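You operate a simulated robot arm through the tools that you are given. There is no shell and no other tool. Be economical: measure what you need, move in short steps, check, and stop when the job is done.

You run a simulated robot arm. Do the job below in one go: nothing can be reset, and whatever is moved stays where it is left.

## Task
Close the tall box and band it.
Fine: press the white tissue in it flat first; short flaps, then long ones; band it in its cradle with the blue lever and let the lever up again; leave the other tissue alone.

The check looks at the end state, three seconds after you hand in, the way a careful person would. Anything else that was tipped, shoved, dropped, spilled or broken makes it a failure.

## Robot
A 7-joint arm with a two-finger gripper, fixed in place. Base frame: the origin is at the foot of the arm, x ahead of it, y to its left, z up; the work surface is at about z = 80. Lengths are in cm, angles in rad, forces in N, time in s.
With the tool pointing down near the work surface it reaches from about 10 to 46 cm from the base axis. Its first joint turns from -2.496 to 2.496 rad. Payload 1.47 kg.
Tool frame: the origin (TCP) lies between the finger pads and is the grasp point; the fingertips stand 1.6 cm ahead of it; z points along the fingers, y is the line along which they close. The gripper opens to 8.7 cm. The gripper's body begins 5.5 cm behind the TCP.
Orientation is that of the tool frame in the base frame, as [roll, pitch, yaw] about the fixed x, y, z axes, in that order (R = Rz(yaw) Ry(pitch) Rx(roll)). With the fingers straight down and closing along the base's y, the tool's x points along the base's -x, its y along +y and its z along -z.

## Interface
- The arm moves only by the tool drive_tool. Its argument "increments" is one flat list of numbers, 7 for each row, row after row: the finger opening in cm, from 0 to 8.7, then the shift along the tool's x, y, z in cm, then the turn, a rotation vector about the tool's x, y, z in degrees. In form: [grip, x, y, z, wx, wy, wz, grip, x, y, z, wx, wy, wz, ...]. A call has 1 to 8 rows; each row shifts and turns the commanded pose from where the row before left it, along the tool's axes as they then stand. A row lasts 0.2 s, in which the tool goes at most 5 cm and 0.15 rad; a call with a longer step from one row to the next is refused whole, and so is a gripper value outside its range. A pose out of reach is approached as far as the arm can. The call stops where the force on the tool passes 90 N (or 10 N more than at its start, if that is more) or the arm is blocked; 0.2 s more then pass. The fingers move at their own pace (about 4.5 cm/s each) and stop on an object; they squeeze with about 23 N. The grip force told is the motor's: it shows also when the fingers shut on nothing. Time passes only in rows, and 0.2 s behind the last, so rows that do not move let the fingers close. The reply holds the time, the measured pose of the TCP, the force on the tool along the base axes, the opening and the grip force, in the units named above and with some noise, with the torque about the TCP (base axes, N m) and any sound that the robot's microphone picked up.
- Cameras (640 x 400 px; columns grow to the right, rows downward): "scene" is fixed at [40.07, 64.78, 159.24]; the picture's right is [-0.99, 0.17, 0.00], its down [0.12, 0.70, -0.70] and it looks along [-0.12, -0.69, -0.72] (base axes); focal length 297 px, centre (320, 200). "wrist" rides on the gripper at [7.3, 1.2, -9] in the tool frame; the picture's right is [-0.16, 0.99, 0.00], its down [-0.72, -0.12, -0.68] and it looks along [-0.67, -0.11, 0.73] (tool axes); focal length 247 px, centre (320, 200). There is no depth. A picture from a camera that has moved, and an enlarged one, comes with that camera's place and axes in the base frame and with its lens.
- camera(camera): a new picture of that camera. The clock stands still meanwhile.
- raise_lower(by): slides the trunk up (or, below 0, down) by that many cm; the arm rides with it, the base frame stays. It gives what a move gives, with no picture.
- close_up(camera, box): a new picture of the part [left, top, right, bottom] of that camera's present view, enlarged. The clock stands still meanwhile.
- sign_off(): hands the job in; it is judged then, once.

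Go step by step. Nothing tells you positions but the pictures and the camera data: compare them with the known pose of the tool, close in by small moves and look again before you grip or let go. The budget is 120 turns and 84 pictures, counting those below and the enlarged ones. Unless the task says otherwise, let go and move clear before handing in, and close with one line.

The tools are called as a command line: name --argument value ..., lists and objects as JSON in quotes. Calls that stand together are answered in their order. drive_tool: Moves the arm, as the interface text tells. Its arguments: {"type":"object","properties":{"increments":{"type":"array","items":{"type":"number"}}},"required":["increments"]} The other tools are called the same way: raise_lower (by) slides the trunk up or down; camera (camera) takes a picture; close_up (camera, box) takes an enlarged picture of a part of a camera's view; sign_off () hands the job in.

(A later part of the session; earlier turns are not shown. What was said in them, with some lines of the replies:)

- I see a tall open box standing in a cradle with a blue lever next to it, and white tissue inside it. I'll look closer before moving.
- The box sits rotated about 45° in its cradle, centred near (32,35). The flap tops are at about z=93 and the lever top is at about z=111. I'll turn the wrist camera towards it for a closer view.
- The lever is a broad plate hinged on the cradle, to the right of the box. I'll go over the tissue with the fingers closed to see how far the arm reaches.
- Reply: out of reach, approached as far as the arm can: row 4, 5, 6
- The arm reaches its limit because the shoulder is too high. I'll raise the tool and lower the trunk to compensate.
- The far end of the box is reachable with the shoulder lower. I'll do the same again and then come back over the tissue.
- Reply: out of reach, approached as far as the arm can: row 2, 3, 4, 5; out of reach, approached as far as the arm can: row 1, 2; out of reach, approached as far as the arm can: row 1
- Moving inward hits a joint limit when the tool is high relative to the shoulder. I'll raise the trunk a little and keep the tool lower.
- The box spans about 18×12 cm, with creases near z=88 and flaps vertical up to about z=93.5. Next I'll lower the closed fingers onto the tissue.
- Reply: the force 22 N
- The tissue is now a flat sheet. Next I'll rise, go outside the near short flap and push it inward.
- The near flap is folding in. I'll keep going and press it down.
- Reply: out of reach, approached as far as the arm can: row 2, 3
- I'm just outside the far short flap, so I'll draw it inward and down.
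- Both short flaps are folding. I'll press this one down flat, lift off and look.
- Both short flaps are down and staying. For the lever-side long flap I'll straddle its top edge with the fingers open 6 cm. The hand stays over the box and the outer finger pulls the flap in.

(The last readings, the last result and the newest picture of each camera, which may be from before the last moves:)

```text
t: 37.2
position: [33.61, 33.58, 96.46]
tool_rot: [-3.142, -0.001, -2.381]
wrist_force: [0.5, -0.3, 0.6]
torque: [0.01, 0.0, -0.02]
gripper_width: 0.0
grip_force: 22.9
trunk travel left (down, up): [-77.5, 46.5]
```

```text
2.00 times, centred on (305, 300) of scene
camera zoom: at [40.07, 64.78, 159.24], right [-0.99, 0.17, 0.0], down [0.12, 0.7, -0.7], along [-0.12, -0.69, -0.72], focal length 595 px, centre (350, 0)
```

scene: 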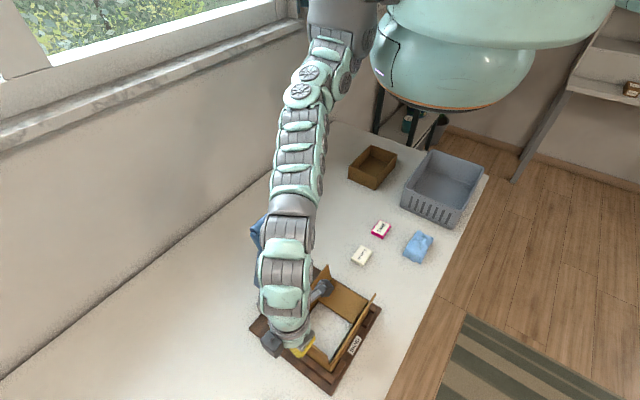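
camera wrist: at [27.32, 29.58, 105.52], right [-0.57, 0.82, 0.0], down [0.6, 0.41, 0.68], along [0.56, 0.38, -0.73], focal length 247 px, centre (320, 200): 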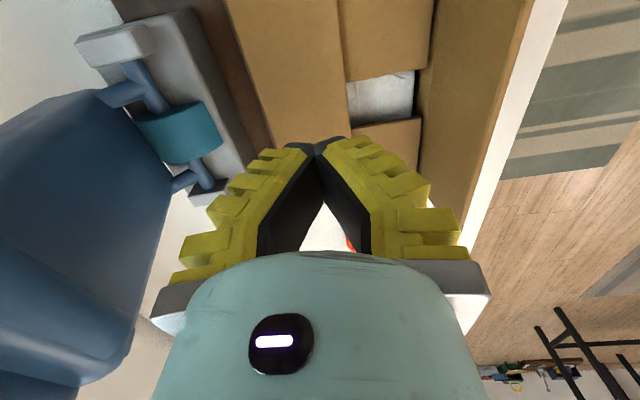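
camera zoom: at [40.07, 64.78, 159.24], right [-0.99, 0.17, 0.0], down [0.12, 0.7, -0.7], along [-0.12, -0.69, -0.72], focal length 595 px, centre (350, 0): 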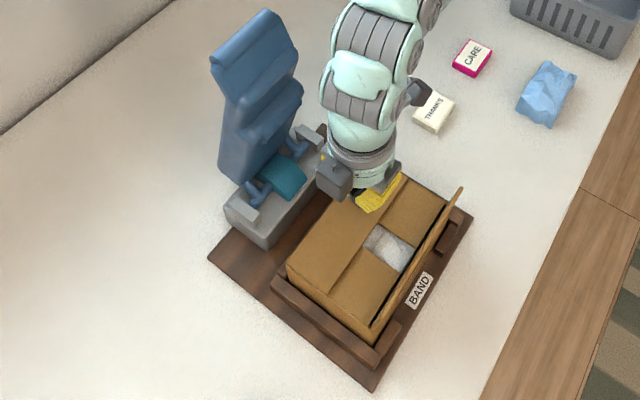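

The lever-side flap is closed. Next I'll go outside the other long flap and push it in.

drive_tool --increments '[0, 0, 0, -2.5, 0, 0, 0, 0, 0, 4.1, 0, 0, 0, 0, 0, 0, 4.1, 0, 0, 0, 0, 0, 0, 4.1, 0, 0, 0, 0, 0, 0, 0, 0, 0, 0, 0]'

camera --camera "wrist"

```text
t: 38.4
position: [24.96, 42.54, 98.99]
tool_rot: [-3.141, -0.001, -2.383]
wrist_force: [-0.4, 0.0, -0.6]
torque: [-0.01, 0.02, -0.01]
gripper_width: 0.0
grip_force: 23.0
trunk travel left (down, up): [-77.5, 46.5]
```

```text
40 pictures are left
camera wrist: at [18.84, 38.47, 107.99], right [-0.56, 0.83, 0.0], down [0.61, 0.41, 0.68], along [0.56, 0.38, -0.73], focal length 247 px, centre (320, 200)
```

wrist: 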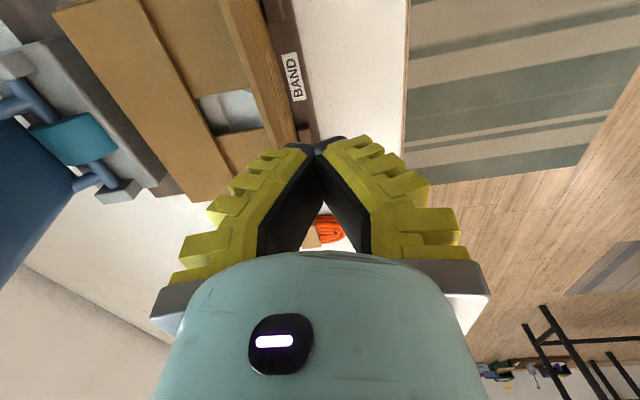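

drive_tool --increments '[0, 0, 0, 3.2, 0, 0, 0, 0, 0, 0, 3.3, 0, 0, 0, 0, 0, -1.5, 0, 0, 0, 0, 0, 0, -1.5, 0, 0, 0, 0, 0, 0, -1.5, 0, 0, 0, 0, 0, 0, -1.5, 0.3, 0, 0, 0, 0, 0, -1.2, 0.6, 0, 0, 0, 0, 0, 0, 0, 0, 0, 0]'

close_up --camera "scene" --box '[220, 200, 390, 400]'

```text
t: 40.2
position: [30.09, 37.46, 91.57]
tool_rot: [3.141, -0.001, -2.382]
wrist_force: [-0.6, 0.7, 0.4]
torque: [0.0, 0.0, -0.01]
gripper_width: 0.0
grip_force: 23.0
trunk travel left (down, up): [-77.5, 46.5]
```

```text
2.00 times, centred on (305, 300) of scene
camera zoom: at [40.07, 64.78, 159.24], right [-0.99, 0.17, 0.0], down [0.12, 0.7, -0.7], along [-0.12, -0.69, -0.72], focal length 595 px, centre (350, 0)
```

zoom: 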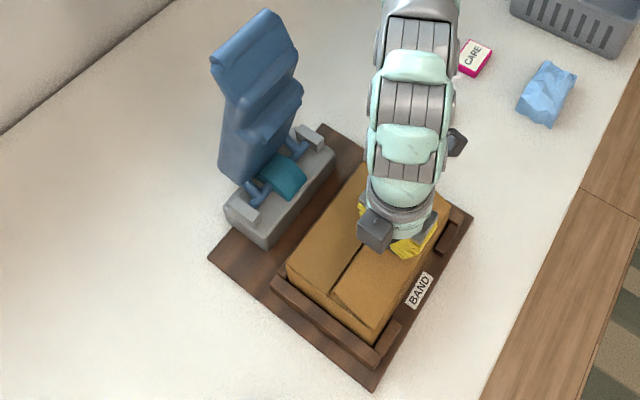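

drive_tool --increments '[0, 0, -0.4, 0.9, 0, 0, 0, 0, 0, 0, 0.9, 0, 0, 0, 0, 0, 0, 0.9, 0, 0, 0, 0, 0, 0, 0, 0, 0, 0, 0, 0, 0, -4, 0, 0, 0, 0, 0, 0, -4, 0, 0, 0, 0, 4.5, 0, 0, 0, 0, 0, 0, 4.5, 0, 0, 0, 0, 0]'

camera --camera "wrist"

close_up --camera "scene" --box '[220, 180, 390, 400]'

```text
t: 42.0
position: [24.02, 30.76, 96.78]
tool_rot: [-3.139, 0.0, -2.384]
wrist_force: [1.2, -0.3, 0.6]
torque: [0.0, 0.04, 0.0]
gripper_width: 0.01
grip_force: 23.1
trunk travel left (down, up): [-77.5, 46.5]
```

```text
38 pictures are left
camera wrist: at [17.83, 26.75, 105.79], right [-0.56, 0.83, 0.0], down [0.6, 0.41, 0.68], along [0.56, 0.38, -0.73], focal length 247 px, centre (320, 200)
```

wrist: 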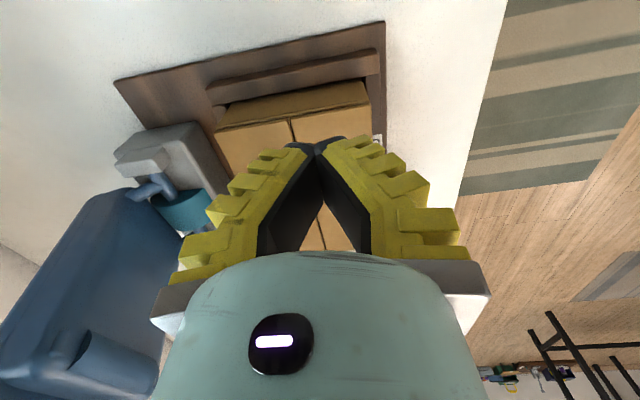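

```text
1.82 times, centred on (305, 290) of scene
camera zoom: at [40.07, 64.78, 159.24], right [-0.99, 0.17, 0.0], down [0.12, 0.7, -0.7], along [-0.12, -0.69, -0.72], focal length 541 px, centre (347, 36)
```

zoom: 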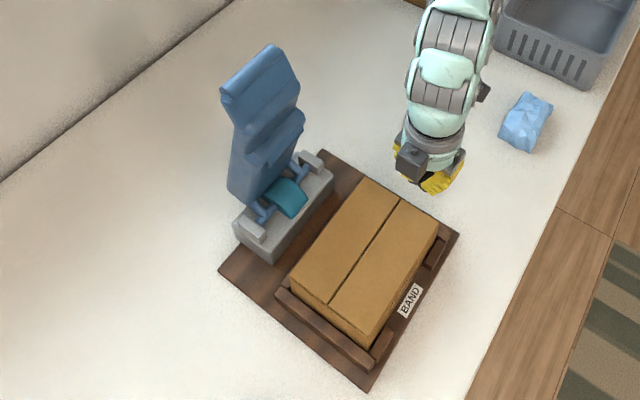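

The box is neatly closed. Next is the lever, and I need a better view of its shape first.

raise_lower --by 8

drive_tool --increments '[0, 2, 0, -4.5, 0, 0, 0, 0, 2, 0, -4.5, 0, 0, 0, 0, 2, 0, -4.5, 0, 0, 0, 0, 2, 0, 0, 0, 0, 4, 0, 0, 0, 0, 0, 0, 4]'

camera --camera "wrist"

close_up --camera "scene" --box '[240, 200, 320, 330]'

```text
t: 43.2
position: [24.07, 30.92, 104.75]
tool_rot: [3.14, 0.0, -2.383]
wrist_force: [0.0, -0.5, 0.8]
torque: [-0.04, 0.02, 0.0]
gripper_width: 0.0
grip_force: 22.8
trunk travel left (down, up): [-85.5, 38.5]
```

```text
t: 44.6
position: [24.65, 24.73, 116.53]
tool_rot: [-3.115, 0.095, -2.691]
wrist_force: [-0.7, 0.0, 0.3]
torque: [0.02, 0.04, 0.03]
gripper_width: 0.02
grip_force: 22.8
out of reach, approached as far as the arm can: row 3, 4
trunk travel left (down, up): [-85.5, 38.5]
stopped in row 5: the arm was blocked; the commanded pose is now the measured one
```

```text
36 pictures are left
camera wrist: at [16.56, 22.61, 124.84], right [-0.29, 0.96, -0.01], down [0.63, 0.2, 0.75], along [0.72, 0.21, -0.66], focal length 247 px, centre (320, 200)
```

wrist: 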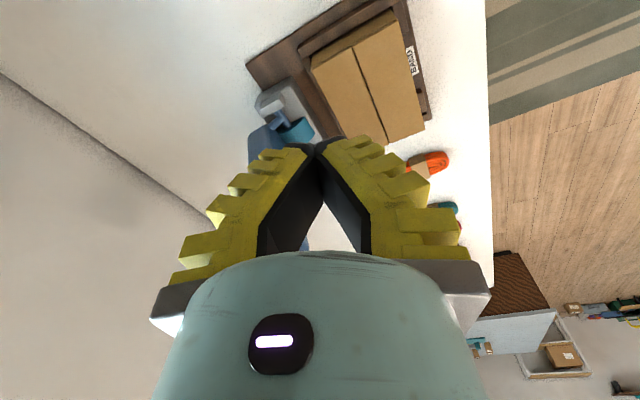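

```text
3.08 times, centred on (280, 265) of scene
camera zoom: at [40.07, 64.78, 159.24], right [-0.99, 0.17, 0.0], down [0.12, 0.7, -0.7], along [-0.12, -0.69, -0.72], focal length 915 px, centre (443, 0)
```

zoom: 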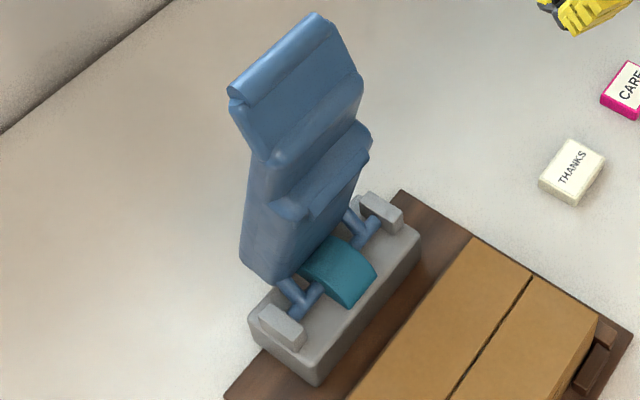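

The lever top is at about z=111 and q≈−14.5 (q is the sideways offset from the base, across the box), with its pivots at q≈−12.5, so it swings over the box. The last move ran into a joint limit, so I'll straighten the tool while going lower.

drive_tool --increments '[0, 0, 0, 2.5, 0, 0, 0, 0, 0, 0, 2.5, -1.5, 5.4, 0, 0, -1.5, 0, 2.5, 0, 0, -8, 0, 0, 0, 0, 0, 0, -8, 0, 0, 0, 0, 0, 0, -1.6, 0, 0, 0, 0, 0, 0, 0]'

```text
t: 46.0
position: [26.17, 25.43, 109.29]
tool_rot: [3.137, 0.0, -2.382]
wrist_force: [-0.6, 1.0, -0.2]
torque: [-0.01, 0.02, 0.02]
gripper_width: 0.0
grip_force: 23.4
trunk travel left (down, up): [-85.5, 38.5]
```

drive_tool --increments '[0, 0.4, -3.7, 0.3, 0, 0, 0, 0, 0.4, -3.7, 0.3, 0, 0, 0, 0, 0.4, -3.7, 0.3, 0, 0, 0, 0, 0.4, -3.7, 0.3, 0, 0, 0, 0, 0, -3.7, 0, 0, 0, 0, 0, 0, 0, 0, 0, 0, 0]'

camera --camera "wrist"

camera --camera "scene"

```text
t: 47.4
position: [35.62, 18.61, 107.19]
tool_rot: [3.137, -0.002, -2.381]
wrist_force: [-0.5, -0.6, -0.2]
torque: [0.0, 0.02, 0.01]
gripper_width: 0.0
grip_force: 23.4
out of reach, approached as far as the arm can: row 2, 3, 4, 5
trunk travel left (down, up): [-85.5, 38.5]
```

```text
34 pictures are left
camera wrist: at [29.45, 14.53, 116.12], right [-0.57, 0.82, 0.0], down [0.61, 0.42, 0.68], along [0.56, 0.39, -0.74], focal length 247 px, centre (320, 200)
```

wrist: 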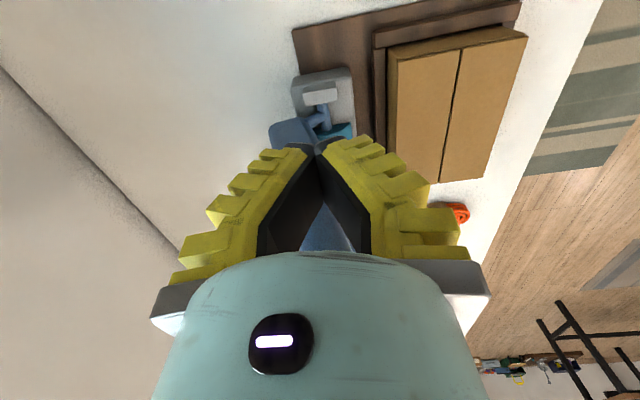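

```text
33 pictures are left
```

scene: 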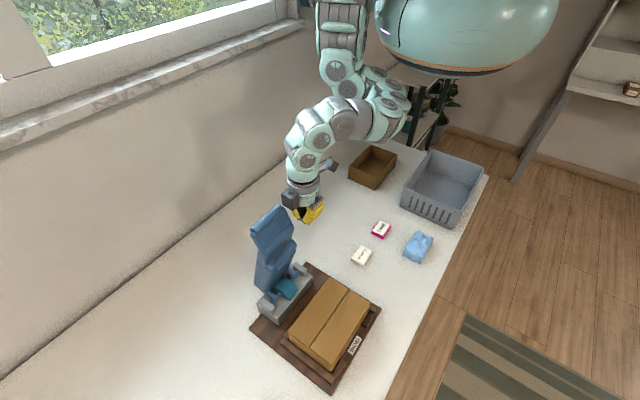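

The sideways limit comes from the wrist yaw. I'll back off and turn the tool heading to about 25°, in line with the lever's direction, then go behind it.

drive_tool --increments '[0, 4, 0, 0, 0, 0, 0, 0, 0, 0, 0, 0, 0, 8, 0, 0, 0, 0, 0, 0, 8, 0, 0, 0, 0, 0, 0, 2.5, 0, 0, 0, 0, 0, 0, 0]'

drive_tool --increments '[0, 0, -3.1, -0.4, 0, 0, 0, 0, 0, -3.1, -0.4, 0, 0, 0, 0, -2.3, 0, 0, 0, 0, 0, 0, -2.3, 0, 0, 0, 0, 0, 0, 0, 0, 0, 0, 0, 0]'

```text
t: 48.6
position: [33.73, 18.28, 105.33]
tool_rot: [3.139, -0.002, -2.704]
wrist_force: [-0.6, -0.2, -0.3]
torque: [0.01, -0.01, -0.01]
gripper_width: 0.0
grip_force: 23.0
out of reach, approached as far as the arm can: row 1
trunk travel left (down, up): [-85.5, 38.5]
```

```text
t: 49.8
position: [41.73, 16.22, 104.16]
tool_rot: [3.14, -0.003, -2.706]
wrist_force: [0.1, -0.1, 0.3]
torque: [-0.01, 0.02, -0.02]
gripper_width: 0.03
grip_force: 22.9
out of reach, approached as far as the arm can: row 1, 2
trunk travel left (down, up): [-85.5, 38.5]
```

camera --camera "scene"

camera --camera "wrist"

```text
32 pictures are left
```

scene: 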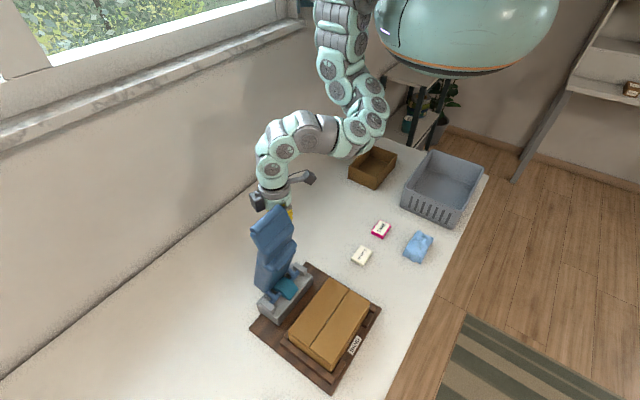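

```text
31 pictures are left
camera wrist: at [34.67, 14.47, 113.3], right [-0.27, 0.96, 0.0], down [0.71, 0.2, 0.68], along [0.65, 0.19, -0.74], focal length 247 px, centre (320, 200)
```

wrist: 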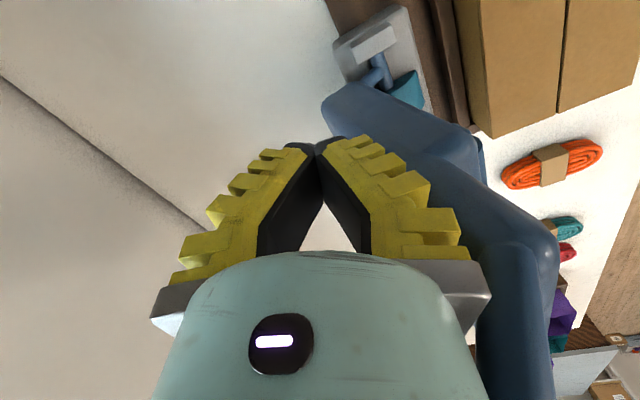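

drive_tool --increments '[0, -0.5, -1.4, 0, 0, 0, 0, 0, -0.5, -0.5, 0, 0, 0, 0, 0, 0, 0, 0, 0, 0, 0]'

```text
t: 50.6
position: [43.62, 15.07, 104.41]
tool_rot: [3.138, -0.002, -2.704]
wrist_force: [0.6, -0.8, -0.6]
torque: [0.02, 0.04, -0.01]
gripper_width: 0.0
grip_force: 23.3
trunk travel left (down, up): [-85.5, 38.5]
```

drive_tool --increments '[0, -2.37, 0.79, 0, 0, 0, 0, 0, -2.37, 0.79, 0, 0, 0, 0, 0, 0, 0, -1.2, 0, 0, 0, 0, 0, 0, -1.2, 0, 0, 0, 0, 0, 0, 0, 0, 0, 0]'

camera --camera "wrist"

close_up --camera "scene" --box '[220, 150, 340, 300]'

```text
t: 51.8
position: [47.23, 18.28, 106.87]
tool_rot: [3.14, -0.003, -2.707]
wrist_force: [-0.3, 0.3, -0.1]
torque: [-0.04, -0.01, 0.01]
gripper_width: 0.0
grip_force: 23.4
trunk travel left (down, up): [-85.5, 38.5]
```

```text
30 pictures are left
camera wrist: at [40.03, 16.47, 115.89], right [-0.27, 0.96, 0.0], down [0.71, 0.2, 0.68], along [0.65, 0.19, -0.74], focal length 247 px, centre (320, 200)
```

wrist: 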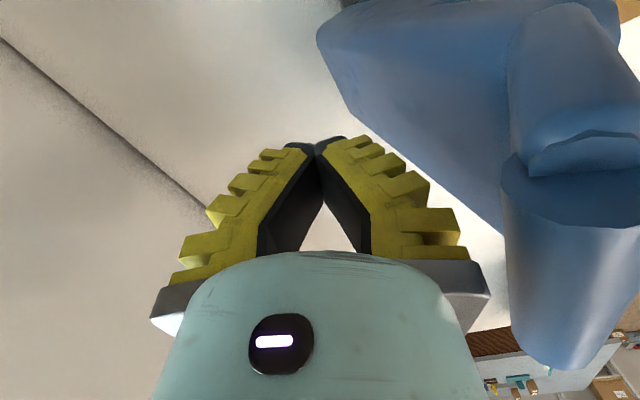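

```text
2.67 times, centred on (280, 225) of scene
camera zoom: at [40.07, 64.78, 159.24], right [-0.99, 0.17, 0.0], down [0.12, 0.7, -0.7], along [-0.12, -0.69, -0.72], focal length 793 px, centre (427, 133)
```

zoom: 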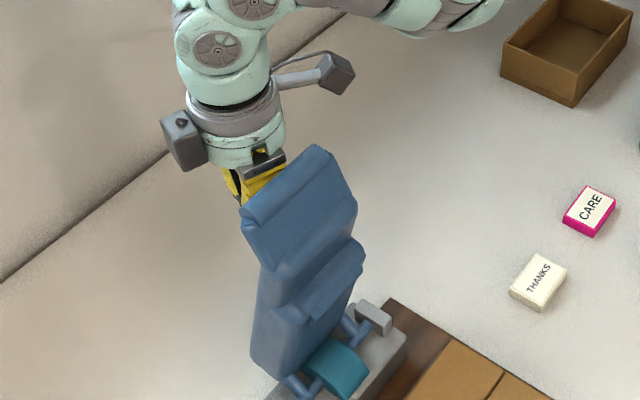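

Now behind the lever. I'll start pushing it gently towards the box.

drive_tool --increments '[0, 0.38, 1.14, 0, 0, 0, 0, 0, 0.38, 1.14, 0, 0, 0, 0, 0, 0.38, 1.14, 0, 0, 0, 0, 0, 0.38, 1.14, 0, 0, 0, 0, 0, 0.38, 1.14, 0, 0, 0, 0, 0, 0, 0, 0, 0, 0, 0]'

close_up --camera "scene" --box '[220, 150, 380, 350]'

```text
t: 53.2
position: [43.0, 22.83, 106.86]
tool_rot: [3.138, -0.004, -2.705]
wrist_force: [0.1, -0.4, -0.7]
torque: [0.0, 0.0, 0.03]
gripper_width: 0.0
grip_force: 22.9
trunk travel left (down, up): [-85.5, 38.5]
```

```text
2.00 times, centred on (300, 250) of scene
camera zoom: at [40.07, 64.78, 159.24], right [-0.99, 0.17, 0.0], down [0.12, 0.7, -0.7], along [-0.12, -0.69, -0.72], focal length 595 px, centre (360, 100)
```

zoom: 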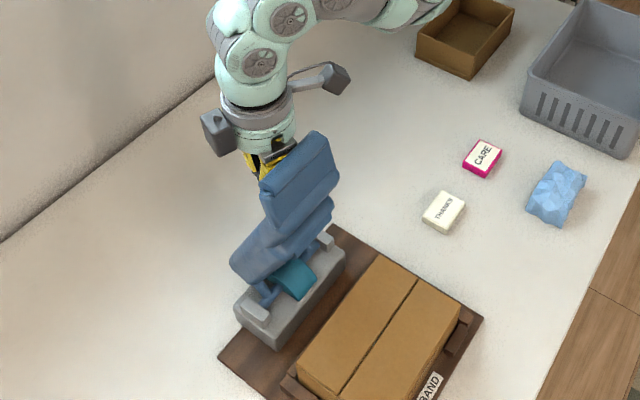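

drive_tool --increments '[0, 0.74, 2.21, 0.13, 0, 0, 0, 0, 0.74, 2.21, 0.13, 0, 0, 0, 0, 0.74, 2.21, 0.13, 0, 0, 0, 0, 0.76, 2.28, 1.25, 0, 0, 0, 0, 0.76, 2.28, 1.25, 0, 0, 0, 0, 0, 0, 0, 0, 0, 0]'

close_up --camera "scene" --box '[220, 150, 380, 350]'

```text
t: 54.6
position: [35.13, 31.47, 104.04]
tool_rot: [3.138, -0.004, -2.706]
wrist_force: [-0.6, -0.6, 0.3]
torque: [0.04, 0.0, -0.01]
gripper_width: 0.01
grip_force: 22.7
trunk travel left (down, up): [-85.5, 38.5]
```

```text
2.00 times, centred on (300, 250) of scene
camera zoom: at [40.07, 64.78, 159.24], right [-0.99, 0.17, 0.0], down [0.12, 0.7, -0.7], along [-0.12, -0.69, -0.72], focal length 595 px, centre (360, 100)
```

zoom: 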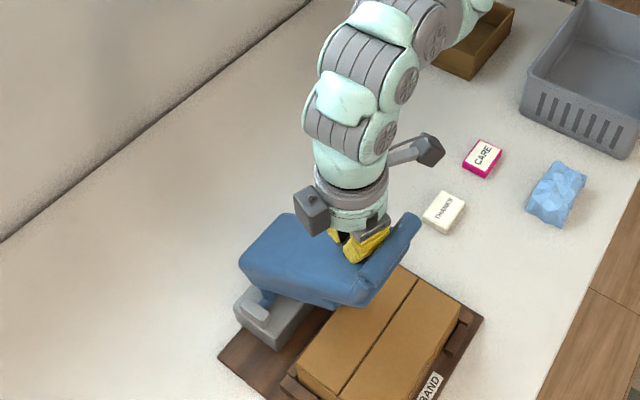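

drive_tool --increments '[0, 0.65, 1.94, 1.9, 0, 0, 0, 0, 0.65, 1.94, 1.9, 0, 0, 0, 0, 0.5, 1.52, 2.4, 0, 0, 0, 0, 0.5, 1.52, 2.4, 0, 0, 0, 0, 0, 0, 0, 0, 0, 0]'

close_up --camera "scene" --box '[220, 180, 400, 390]'

```text
t: 55.8
position: [30.17, 36.71, 95.61]
tool_rot: [3.138, -0.002, -2.708]
wrist_force: [0.6, 0.0, -0.2]
torque: [0.0, 0.03, 0.01]
gripper_width: 0.0
grip_force: 22.6
trunk travel left (down, up): [-85.5, 38.5]
```

```text
1.90 times, centred on (310, 285) of scene
camera zoom: at [40.07, 64.78, 159.24], right [-0.99, 0.17, 0.0], down [0.12, 0.7, -0.7], along [-0.12, -0.69, -0.72], focal length 566 px, centre (339, 38)
```

zoom: 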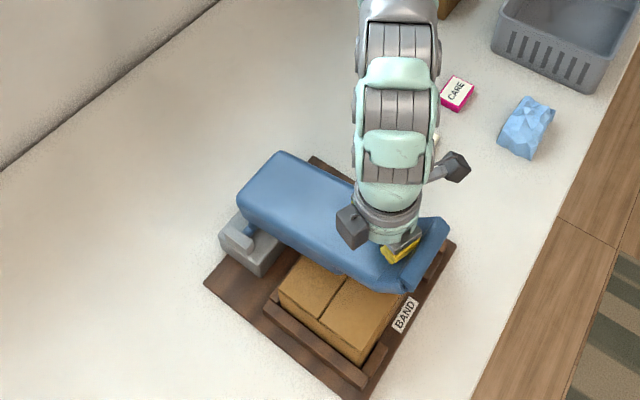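

drive_tool --increments '[0, 0.16, 0.47, 1, 0, 0, 0, 0, 0.1, 0.3, 1, 0, 0, 0, 0, 0, 0, 0.8, 0, 0, 0, 0, 0, 0, 0, 0, 0, 0]'

```text
t: 56.8
position: [29.54, 37.4, 92.81]
tool_rot: [3.139, -0.002, -2.706]
wrist_force: [1.5, 5.7, 1.9]
torque: [-0.15, 0.02, 0.06]
gripper_width: 0.0
grip_force: 22.8
trunk travel left (down, up): [-85.5, 38.5]
```

drive_tool --increments '[0, 0, 0, 0.6, 0, 0, 0, 0, 0, 0, 0.6, 0, 0, 0, 0, 0, 0, 0.4, 0, 0, 0, 0, 0, 0, 0, 0, 0, 0]'

close_up --camera "scene" --box '[220, 180, 400, 390]'

```text
t: 57.8
position: [29.25, 37.57, 91.15]
tool_rot: [3.134, -0.005, -2.702]
wrist_force: [-3.7, 9.0, 3.3]
torque: [-0.09, 0.04, 0.08]
gripper_width: 0.04
grip_force: 23.1
trunk travel left (down, up): [-85.5, 38.5]
```

```text
1.90 times, centred on (310, 285) of scene
camera zoom: at [40.07, 64.78, 159.24], right [-0.99, 0.17, 0.0], down [0.12, 0.7, -0.7], along [-0.12, -0.69, -0.72], focal length 566 px, centre (339, 38)
```

zoom: 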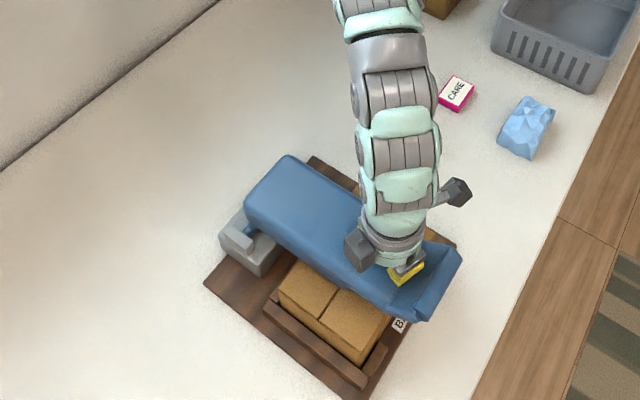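

drive_tool --increments '[0, 0.1, 0.3, 0.6, 0, 0, 0, 0, 0.1, 0.2, 0.6, 0, 0, 0, 0, 0, 0, 0, 0, 0, 0]'

camera --camera "wrist"

```text
t: 58.6
position: [29.15, 37.83, 89.92]
tool_rot: [3.135, 0.0, -2.704]
wrist_force: [-0.9, 8.7, 9.8]
torque: [-0.16, -0.1, 0.21]
gripper_width: 0.0
grip_force: 23.3
trunk travel left (down, up): [-85.5, 38.5]
```

```text
24 pictures are left
camera wrist: at [21.91, 35.89, 98.95], right [-0.27, 0.96, 0.0], down [0.71, 0.2, 0.68], along [0.65, 0.19, -0.73], focal length 247 px, centre (320, 200)
```

wrist: 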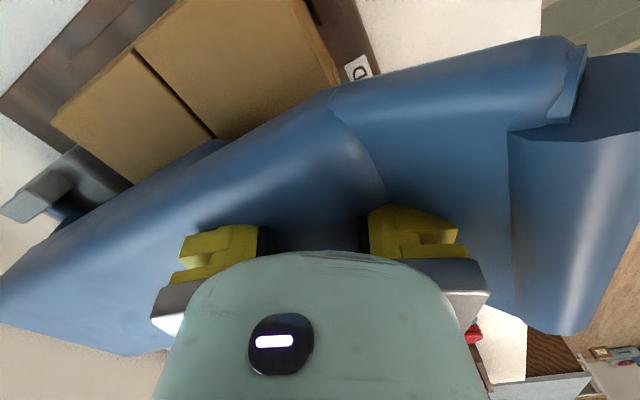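

close_up --camera "scene" --box '[280, 230, 370, 340]'

```text
3.64 times, centred on (325, 285) of scene
camera zoom: at [40.07, 64.78, 159.24], right [-0.99, 0.17, 0.0], down [0.12, 0.7, -0.7], along [-0.12, -0.69, -0.72], focal length 1082 px, centre (302, -109)
```

zoom: 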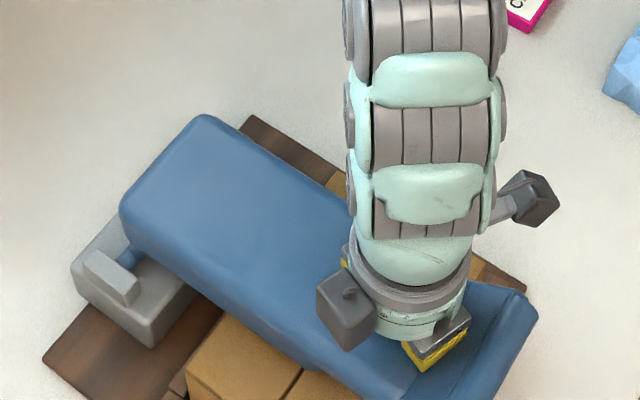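

drive_tool --increments '[0, 0, 0, 0.5, 0, 0, 0, 0, 0, 0, 0.5, 0, 0, 0, 0, 0, 0, 0, 0, 0, 0]'

close_up --camera "scene" --box '[280, 230, 370, 340]'

```text
t: 59.4
position: [28.93, 37.73, 89.64]
tool_rot: [3.133, 0.0, -2.704]
wrist_force: [-1.6, 13.3, 9.1]
torque: [-0.1, -0.24, 0.27]
gripper_width: 0.01
grip_force: 22.6
out of reach, approached as far as the arm can: row 1, 2
trunk travel left (down, up): [-85.5, 38.5]
```

```text
3.64 times, centred on (325, 285) of scene
camera zoom: at [40.07, 64.78, 159.24], right [-0.99, 0.17, 0.0], down [0.12, 0.7, -0.7], along [-0.12, -0.69, -0.72], focal length 1082 px, centre (302, -109)
```

zoom: 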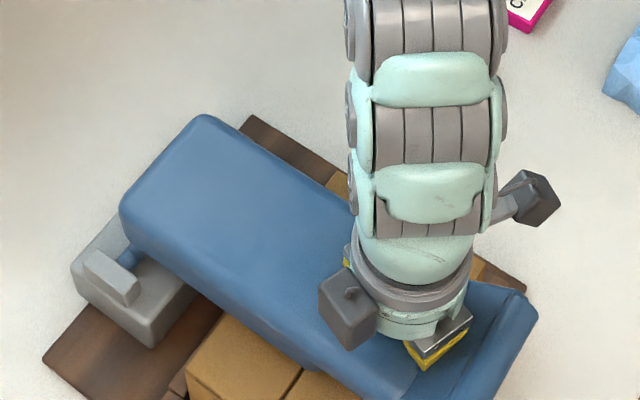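

The arm ran out of downward reach. I'll lift off, lower the trunk, and press on the flat of the lever instead.

drive_tool --increments '[0, 0, 0, -3.5, 0, 0, 0, 0, 0, 0, -3.5, 0, 0, 0, 0, 0, 0, -3.5, 0, 0, 0, 0, 0, 0, -3.5, 0, 0, 0, 0, 0, 0, 0, 0, 0, 0]'

close_up --camera "scene" --box '[220, 180, 400, 390]'

camera --camera "wrist"

```text
t: 59.9
position: [29.93, 39.12, 93.19]
tool_rot: [3.102, 0.032, -2.707]
wrist_force: [7.3, -34.7, -15.4]
torque: [0.96, 0.26, 0.69]
gripper_width: 0.0
grip_force: 23.2
trunk travel left (down, up): [-85.5, 38.5]
stopped in row 2: the force on the tool passed its limit at 98 N (the readings are from after the stop); the commanded pose is now the measured one
```

```text
1.90 times, centred on (310, 285) of scene
camera zoom: at [40.07, 64.78, 159.24], right [-0.99, 0.17, 0.0], down [0.12, 0.7, -0.7], along [-0.12, -0.69, -0.72], focal length 566 px, centre (339, 38)
```

zoom: 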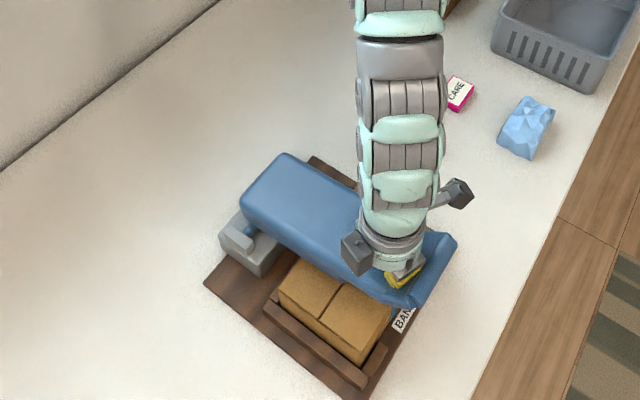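

```text
20 pictures are left
camera wrist: at [22.71, 36.73, 101.92], right [-0.27, 0.96, 0.04], down [0.7, 0.17, 0.7], along [0.66, 0.22, -0.72], focal length 247 px, centre (320, 200)
```

wrist: 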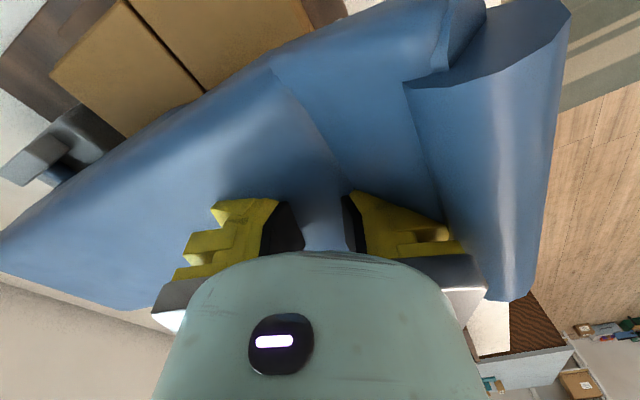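

The fingertip is caught inside the handle's lip. I'll relax it towards the pivot in small steps.

drive_tool --increments '[0, -0.1, -0.5, 0, 0, 0, 0, 0, -0.2, -0.5, 0, 0, 0, 0, 0, 0, 0, 0, 0, 0, 0]'

```text
t: 60.6
position: [30.19, 39.1, 93.38]
tool_rot: [3.079, 0.037, -2.703]
wrist_force: [-13.5, -45.5, -12.3]
torque: [1.11, -0.05, 1.32]
gripper_width: 0.0
grip_force: 22.6
trunk travel left (down, up): [-85.5, 38.5]
```

drive_tool --increments '[0, 0.45, -0.15, 0, 0, 0, 0, 0, 0.45, -0.15, 0, 0, 0, 0, 0, 0, 0, 0, 0, 0, 0]'

```text
t: 61.5
position: [30.15, 38.91, 93.55]
tool_rot: [3.073, 0.049, -2.713]
wrist_force: [12.5, -31.0, -17.9]
torque: [0.69, 0.72, 0.52]
gripper_width: 0.0
grip_force: 23.3
trunk travel left (down, up): [-85.5, 38.5]
```

raise_lower --by -3

```text
t: 62.2
position: [29.37, 39.74, 90.85]
tool_rot: [3.061, 0.049, -2.703]
wrist_force: [-12.9, -11.3, 1.3]
torque: [0.2, -0.28, 0.46]
gripper_width: 0.0
grip_force: 23.2
trunk travel left (down, up): [-82.5, 41.5]
```

drive_tool --increments '[0, 0.7, -0.2, 0, 1.1, 0.9, 0, 0, 0.5, -0.2, 0, 1.1, 0.9, 0, 0, 0, 0, 0, 0, 0, 0]'

camera --camera "wrist"

```text
t: 63.0
position: [28.96, 38.95, 90.98]
tool_rot: [3.103, 0.018, -2.71]
wrist_force: [0.9, -0.1, -0.5]
torque: [-0.01, 0.06, -0.05]
gripper_width: 0.01
grip_force: 22.6
trunk travel left (down, up): [-82.5, 41.5]
```

```text
19 pictures are left
camera wrist: at [21.85, 36.6, 99.8], right [-0.27, 0.96, 0.04], down [0.7, 0.17, 0.69], along [0.66, 0.22, -0.72], focal length 247 px, centre (320, 200)
```

wrist: 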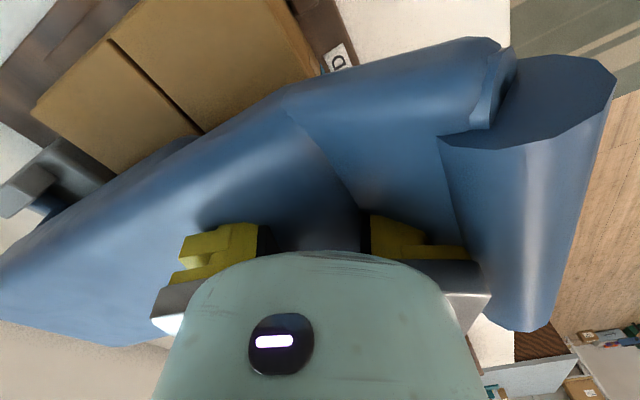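

drive_tool --increments '[0, 0, 0, 0, 2.2, 1, 0, 0, 0, 0, -0.5, 0, 0, 0, 0, 0, 0, -0.5, 0, 0, 0, 0, 0, 0, 0, 0, 0, 0]'

```text
t: 64.0
position: [29.1, 38.41, 91.83]
tool_rot: [-3.134, 0.0, -2.709]
wrist_force: [8.5, -8.4, -5.3]
torque: [0.29, 0.29, -0.02]
gripper_width: 0.01
grip_force: 22.9
trunk travel left (down, up): [-82.5, 41.5]
```

drive_tool --increments '[0, -0.19, -0.57, 0, 0, 0, 0, 0, 0, 0, -0.4, 0, 0, 0, 0, 0, 0, 0, 0, 0, 0]'

```text
t: 64.8
position: [29.45, 38.21, 92.17]
tool_rot: [-3.139, 0.001, -2.703]
wrist_force: [0.7, -2.6, -0.4]
torque: [0.14, -0.03, 0.09]
gripper_width: 0.0
grip_force: 22.9
trunk travel left (down, up): [-82.5, 41.5]
```

drive_tool --increments '[0, -0.1, -0.3, -0.5, 0, 0, 0, 0, -0.1, -0.3, -0.5, 0, 0, 0, 0, 0, 0, 0, 0, 0, 0]'

close_up --camera "scene" --box '[260, 220, 390, 350]'

```text
t: 65.6
position: [29.91, 37.73, 93.24]
tool_rot: [-3.141, -0.001, -2.708]
wrist_force: [1.0, 0.2, 0.0]
torque: [0.01, 0.03, -0.01]
gripper_width: 0.0
grip_force: 22.7
trunk travel left (down, up): [-82.5, 41.5]
```

```text
3.08 times, centred on (325, 285) of scene
camera zoom: at [40.07, 64.78, 159.24], right [-0.99, 0.17, 0.0], down [0.12, 0.7, -0.7], along [-0.12, -0.69, -0.72], focal length 915 px, centre (305, -62)
```

zoom: 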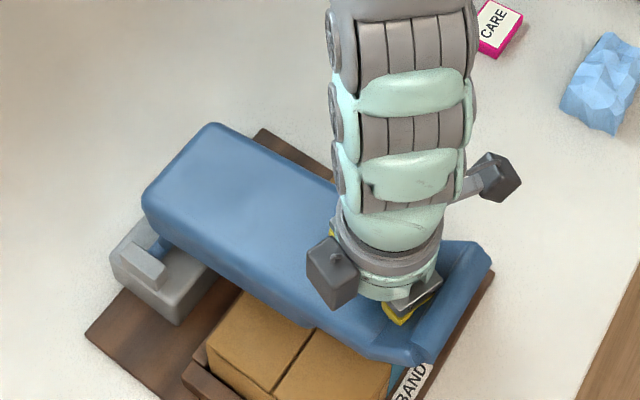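

drive_tool --increments '[0, -0.12, -0.38, -1.1, 0, 0, 0, 0, -0.12, -0.38, -1.1, 0, 0, 0, 0, -0.2, -0.6, -1.2, 0, 0, 0, 0, -0.2, -0.6, -1.2, 0, 0, 0, 0, 0, 0, 0, 0, 0, 0]'

close_up --camera "scene" --box '[260, 220, 390, 350]'

```text
t: 66.8
position: [31.69, 35.61, 97.8]
tool_rot: [-3.128, -0.002, -2.71]
wrist_force: [30.2, -17.4, -28.4]
torque: [0.09, 0.74, -0.31]
gripper_width: 0.0
grip_force: 22.9
trunk travel left (down, up): [-82.5, 41.5]
```

```text
3.08 times, centred on (325, 285) of scene
camera zoom: at [40.07, 64.78, 159.24], right [-0.99, 0.17, 0.0], down [0.12, 0.7, -0.7], along [-0.12, -0.69, -0.72], focal length 915 px, centre (305, -62)
```

zoom: 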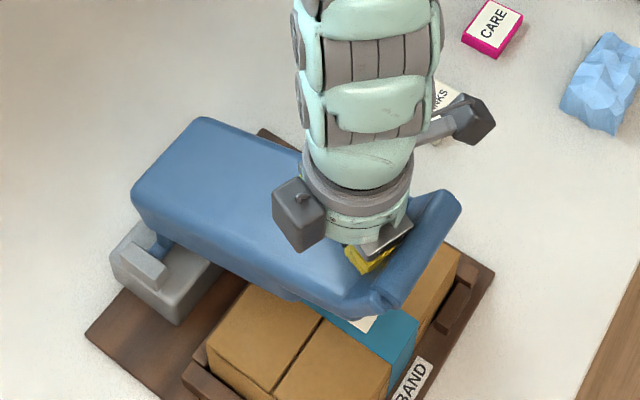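

The teal band is now across the box. The lever is following the finger up, so I'll guide it back along its arc, easing towards the pivot.

drive_tool --increments '[0, -0.3, -0.9, 0, 0, 0, 0, 0, 0, 0, 0, 0, 0, 0]'

```text
t: 67.4
position: [31.74, 35.65, 97.83]
tool_rot: [-3.141, 0.0, -2.704]
wrist_force: [3.5, -8.5, -7.4]
torque: [0.25, -0.03, 0.15]
gripper_width: 0.0
grip_force: 23.0
trunk travel left (down, up): [-82.5, 41.5]
```

drive_tool --increments '[0, -0.4, -1.18, -1.15, 0, 0, 0, 0, -0.4, -1.18, -1.2, 0, 0, 0, 0, -0.37, -1.11, -1.2, 0, 0, 0, 0, 0, 0, 0, 0, 0, 0]'

```text
t: 68.4
position: [34.46, 34.58, 100.69]
tool_rot: [-3.135, -0.004, -2.703]
wrist_force: [-10.5, -8.3, 1.2]
torque: [0.28, -0.13, 0.49]
gripper_width: 0.02
grip_force: 22.8
out of reach, approached as far as the arm can: row 2, 3
trunk travel left (down, up): [-82.5, 41.5]
```

raise_lower --by 2

drive_tool --increments '[0, 0.2, -1.5, 0, 0, 0, 0, 0, 0.2, -0.8, 0, 0, 0, 0, 0, 0, 0, 0, 0, 0, 0]'

```text
t: 69.1
position: [34.65, 34.83, 102.89]
tool_rot: [3.14, 0.001, -2.708]
wrist_force: [-3.2, -2.2, 1.2]
torque: [-0.03, 0.05, 0.07]
gripper_width: 0.0
grip_force: 23.1
trunk travel left (down, up): [-84.5, 39.5]
```

```text
t: 69.9
position: [34.63, 34.81, 102.9]
tool_rot: [-3.141, 0.001, -2.708]
wrist_force: [-2.6, -0.7, 1.5]
torque: [0.05, 0.02, 0.07]
gripper_width: 0.0
grip_force: 23.2
out of reach, approached as far as the arm can: row 1, 2
trunk travel left (down, up): [-84.5, 39.5]
```

camera --camera "scene"

camera --camera "wrist"

```text
16 pictures are left
```

scene: 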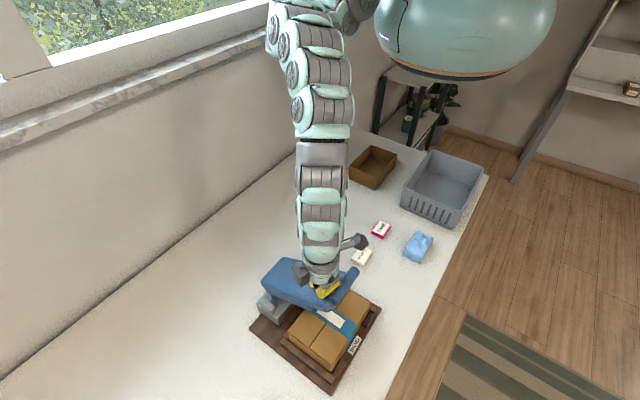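

```text
15 pictures are left
camera wrist: at [27.53, 32.86, 111.83], right [-0.27, 0.96, 0.0], down [0.7, 0.2, 0.68], along [0.65, 0.18, -0.73], focal length 247 px, centre (320, 200)
```

wrist: 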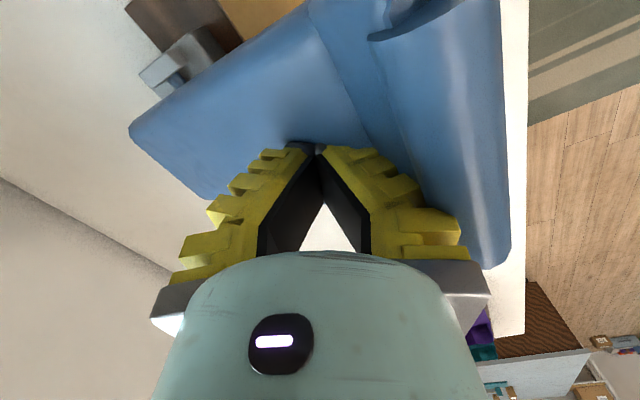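

drive_tool --increments '[0, 0, 0, 0, 0, 0, -6, 0, 0, 0, 0, 0, 0, -6, 0, 0, 0, 0, 0, 0, -6, 0, 0, 0, 0, 0, 0, 0]'

drive_tool --increments '[0, 0.4, -1, 0, 0, 0, 0, 0, 0.4, -1, -0.3, 0, 0, 0, 0, 0, 0, 0, 0, 0, 0]'

```text
t: 70.9
position: [34.66, 34.85, 102.87]
tool_rot: [-3.14, 0.0, -2.392]
wrist_force: [0.6, -0.5, 0.6]
torque: [0.03, 0.01, 0.01]
gripper_width: 0.01
grip_force: 22.7
trunk travel left (down, up): [-84.5, 39.5]
```

```text
t: 71.7
position: [35.43, 34.47, 102.72]
tool_rot: [-3.138, -0.001, -2.393]
wrist_force: [0.3, 0.0, -1.5]
torque: [0.01, -0.01, 0.02]
gripper_width: 0.0
grip_force: 23.0
out of reach, approached as far as the arm can: row 1, 2
trunk travel left (down, up): [-84.5, 39.5]
```

raise_lower --by 2

drive_tool --increments '[0, 0.2, -0.8, 0.8, 0, 0, 0, 0, 0.3, -1, 0.8, 0, 0, 0, 0, 0, 0, 0, 0, 0, 0]'

```text
t: 72.3
position: [35.85, 33.94, 104.65]
tool_rot: [-3.129, -0.004, -2.393]
wrist_force: [23.8, -6.0, -29.5]
torque: [-0.3, -0.45, -0.15]
gripper_width: 0.02
grip_force: 22.9
trunk travel left (down, up): [-86.5, 37.5]
```

```text
t: 73.1
position: [36.34, 32.96, 103.01]
tool_rot: [-3.14, -0.003, -2.391]
wrist_force: [-0.1, -0.2, -0.8]
torque: [0.02, 0.02, -0.03]
gripper_width: 0.02
grip_force: 22.4
trunk travel left (down, up): [-86.5, 37.5]
```

drive_tool --increments '[0, 0.3, -1.2, 0, 0, 0, 0, 0, 0.3, -1.2, 0, 0, 0, 0, 0, 0, -1.2, 0, 0, 0, 0, 0, 0, 0, 0, 0, 0, 0]'

close_up --camera "scene" --box '[230, 200, 390, 370]'

```text
t: 74.1
position: [37.38, 32.58, 103.18]
tool_rot: [-3.136, -0.005, -2.394]
wrist_force: [0.5, 0.0, -0.4]
torque: [-0.01, 0.03, 0.0]
gripper_width: 0.02
grip_force: 22.9
out of reach, approached as far as the arm can: row 1, 2, 3
trunk travel left (down, up): [-86.5, 37.5]
```

```text
2.35 times, centred on (310, 285) of scene
camera zoom: at [40.07, 64.78, 159.24], right [-0.99, 0.17, 0.0], down [0.12, 0.7, -0.7], along [-0.12, -0.69, -0.72], focal length 700 px, centre (344, 0)
```

zoom: 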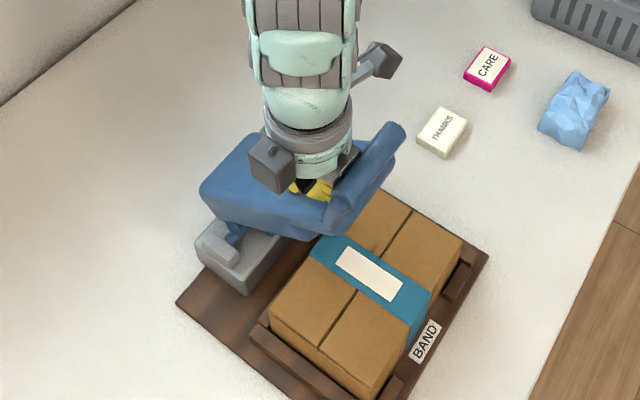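

raise_lower --by 2.5

drive_tool --increments '[0, 0.4, -1, 0.8, 0, 0, 0, 0, 0.4, -1.2, 0.6, 0, 0, 0, 0, 0.4, -1.2, 0.4, 0, 0, 0, 0, 0, 0, 0, 0, 0, 0]'

```text
t: 74.8
position: [37.36, 32.69, 105.57]
tool_rot: [-3.137, -0.003, -2.394]
wrist_force: [1.7, 0.0, -0.9]
torque: [0.01, -0.04, -0.04]
gripper_width: 0.02
grip_force: 22.8
trunk travel left (down, up): [-89.0, 35.0]
```

```text
t: 75.8
position: [39.19, 29.99, 103.48]
tool_rot: [-3.137, -0.006, -2.393]
wrist_force: [0.1, -0.3, 0.0]
torque: [0.01, -0.01, 0.02]
gripper_width: 0.01
grip_force: 23.2
out of reach, approached as far as the arm can: row 2, 3
trunk travel left (down, up): [-89.0, 35.0]
```

raise_lower --by 2.5

drive_tool --increments '[0, 0.4, -1.2, 0.6, 0, 0, 0, 0, 0.4, -1.2, 0.6, 0, 0, 0, 0, 0.4, -1.2, 0.4, 0, 0, 0, 0, 0, 0, 0, 0, 0, 0]'

close_up --camera "scene" --box '[230, 200, 390, 370]'

camera --camera "wrist"

```text
t: 76.3
position: [39.89, 29.05, 104.61]
tool_rot: [-3.121, -0.014, -2.408]
wrist_force: [13.5, -5.0, -34.7]
torque: [-0.42, -0.48, -0.15]
gripper_width: 0.01
grip_force: 22.6
trunk travel left (down, up): [-90.4, 33.6]
stopped: the force on the tool passed its limit at 122 N (the readings are from after the stop); the commanded pose is now the measured one
```

```text
t: 77.3
position: [41.6, 26.64, 102.71]
tool_rot: [-3.126, -0.011, -2.406]
wrist_force: [-0.3, -0.3, 0.4]
torque: [0.02, -0.02, 0.01]
gripper_width: 0.0
grip_force: 23.0
out of reach, approached as far as the arm can: row 2, 3
trunk travel left (down, up): [-90.4, 33.6]
```

```text
2.35 times, centred on (310, 285) of scene
camera zoom: at [40.07, 64.78, 159.24], right [-0.99, 0.17, 0.0], down [0.12, 0.7, -0.7], along [-0.12, -0.69, -0.72], focal length 700 px, centre (344, 0)
```

zoom: 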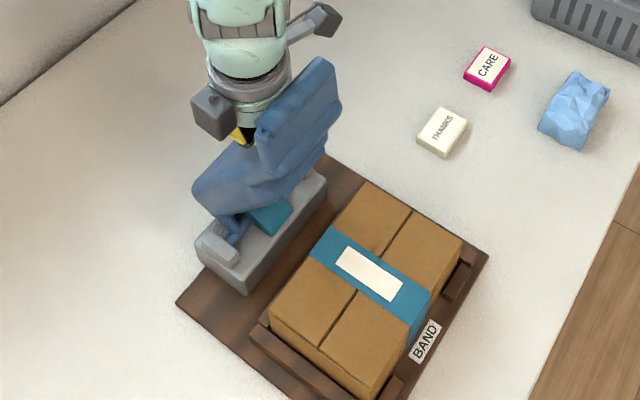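

```text
12 pictures are left
camera wrist: at [35.31, 22.85, 111.77], right [-0.55, 0.84, -0.02], down [0.61, 0.41, 0.67], along [0.57, 0.36, -0.74], focal length 247 px, centre (320, 200)
```

wrist: 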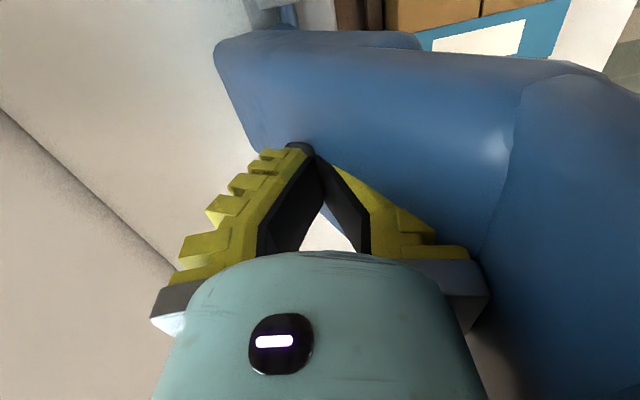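

The lever is nearly up again and following the finger. I'll retreat further outward, keeping low.

drive_tool --increments '[0, 0, -1.2, 0.8, 0, 0, 0, 0, 0, -1.2, 0.8, 0, 0, 0, 0, 0, -1.2, 0.5, 0, 0, 0, 0, 0, -1.2, 0.5, 0, 0, 0, 0, 0, 0, 0, 0, 0, 0]'

```text
t: 78.5
position: [44.88, 22.96, 100.15]
tool_rot: [-3.127, -0.01, -2.405]
wrist_force: [-0.6, -0.4, -0.6]
torque: [0.03, 0.05, -0.01]
gripper_width: 0.01
grip_force: 23.1
trunk travel left (down, up): [-90.4, 33.6]
```

drive_tool --increments '[0, 0, -1.5, 0, 0, 0, 0, 0, 0, -1.5, 0, 0, 0, 0, 0, 0, -1.5, 0, 0, 0, 0, 0, 0, -1.5, 0, 0, 0, 0, 0, 0, 0, 0, 0, 0, 0]'

camera --camera "scene"

```text
t: 79.7
position: [48.81, 18.52, 100.34]
tool_rot: [-3.125, -0.008, -2.407]
wrist_force: [0.1, -0.5, 0.2]
torque: [0.03, -0.01, 0.01]
gripper_width: 0.02
grip_force: 23.3
trunk travel left (down, up): [-90.4, 33.6]
```

```text
11 pictures are left
```

scene: 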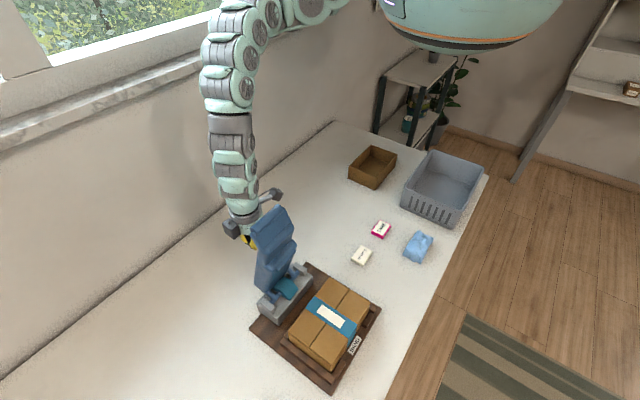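

The lever is back upright. I'll move clear: outward first, then back towards the base and up.

drive_tool --increments '[0, 0, -1.5, 0, 0, 0, 0, 0, 0, -1.5, 0, 0, 0, 0, 0, 3, -0.5, 0, 0, 0, 0, 0, 3, 0, 0, 0, 0, 0, 0, 3, 0, 0, 0, 0, 0, 0, 3, 0, 0, 0, 0, 0, 0, 3, 0, 0, 0, 0, 0]'

close_up --camera "scene" --box '[220, 170, 390, 390]'

```text
t: 81.3
position: [46.07, 9.8, 95.61]
tool_rot: [-3.127, -0.008, -2.406]
wrist_force: [-0.3, -0.5, -0.9]
torque: [-0.04, 0.01, 0.0]
gripper_width: 0.0
grip_force: 23.0
out of reach, approached as far as the arm can: row 3, 4, 5, 6, 7
trunk travel left (down, up): [-90.4, 33.6]
```

```text
1.82 times, centred on (305, 280) of scene
camera zoom: at [40.07, 64.78, 159.24], right [-0.99, 0.17, 0.0], down [0.12, 0.7, -0.7], along [-0.12, -0.69, -0.72], focal length 541 px, centre (347, 54)
```

zoom: 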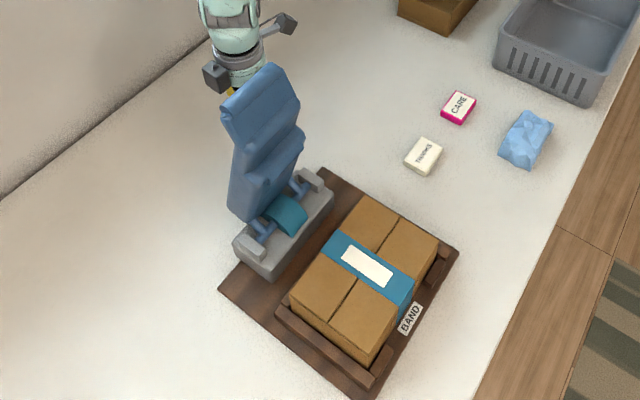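

close_up --camera "scene" --box '[240, 200, 390, 370]'

camera --camera "wrist"

```text
2.35 times, centred on (315, 285) of scene
camera zoom: at [40.07, 64.78, 159.24], right [-0.99, 0.17, 0.0], down [0.12, 0.7, -0.7], along [-0.12, -0.69, -0.72], focal length 700 px, centre (332, 0)
```

zoom: 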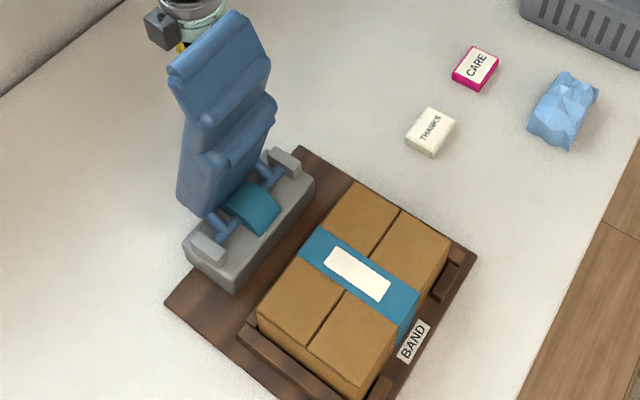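

```text
8 pictures are left
camera wrist: at [39.78, 6.08, 104.6], right [-0.54, 0.84, -0.02], down [0.61, 0.41, 0.68], along [0.57, 0.36, -0.74], focal length 247 px, centre (320, 200)
```

wrist: 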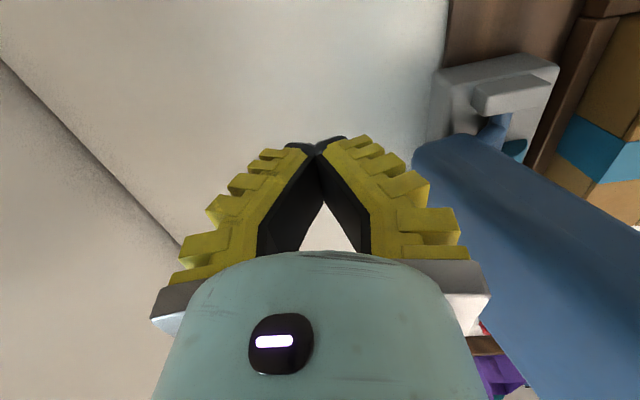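

The box is closed and banded in its cradle, the lever is up, the cards and blue tissue are where they were, and the arm is clear. Handing in.

sign_off

```text
The job is handed in.
```

The tall box is closed, with its tissue pressed flat and the short flaps under the long ones. It is banded in its cradle, the lever is up again, and the cards and other tissue were left where they were. The fingertip caught in the lever's handle on the way up and briefly passed the force limit twice (98 and 122 N), with no damage visible in the pictures.
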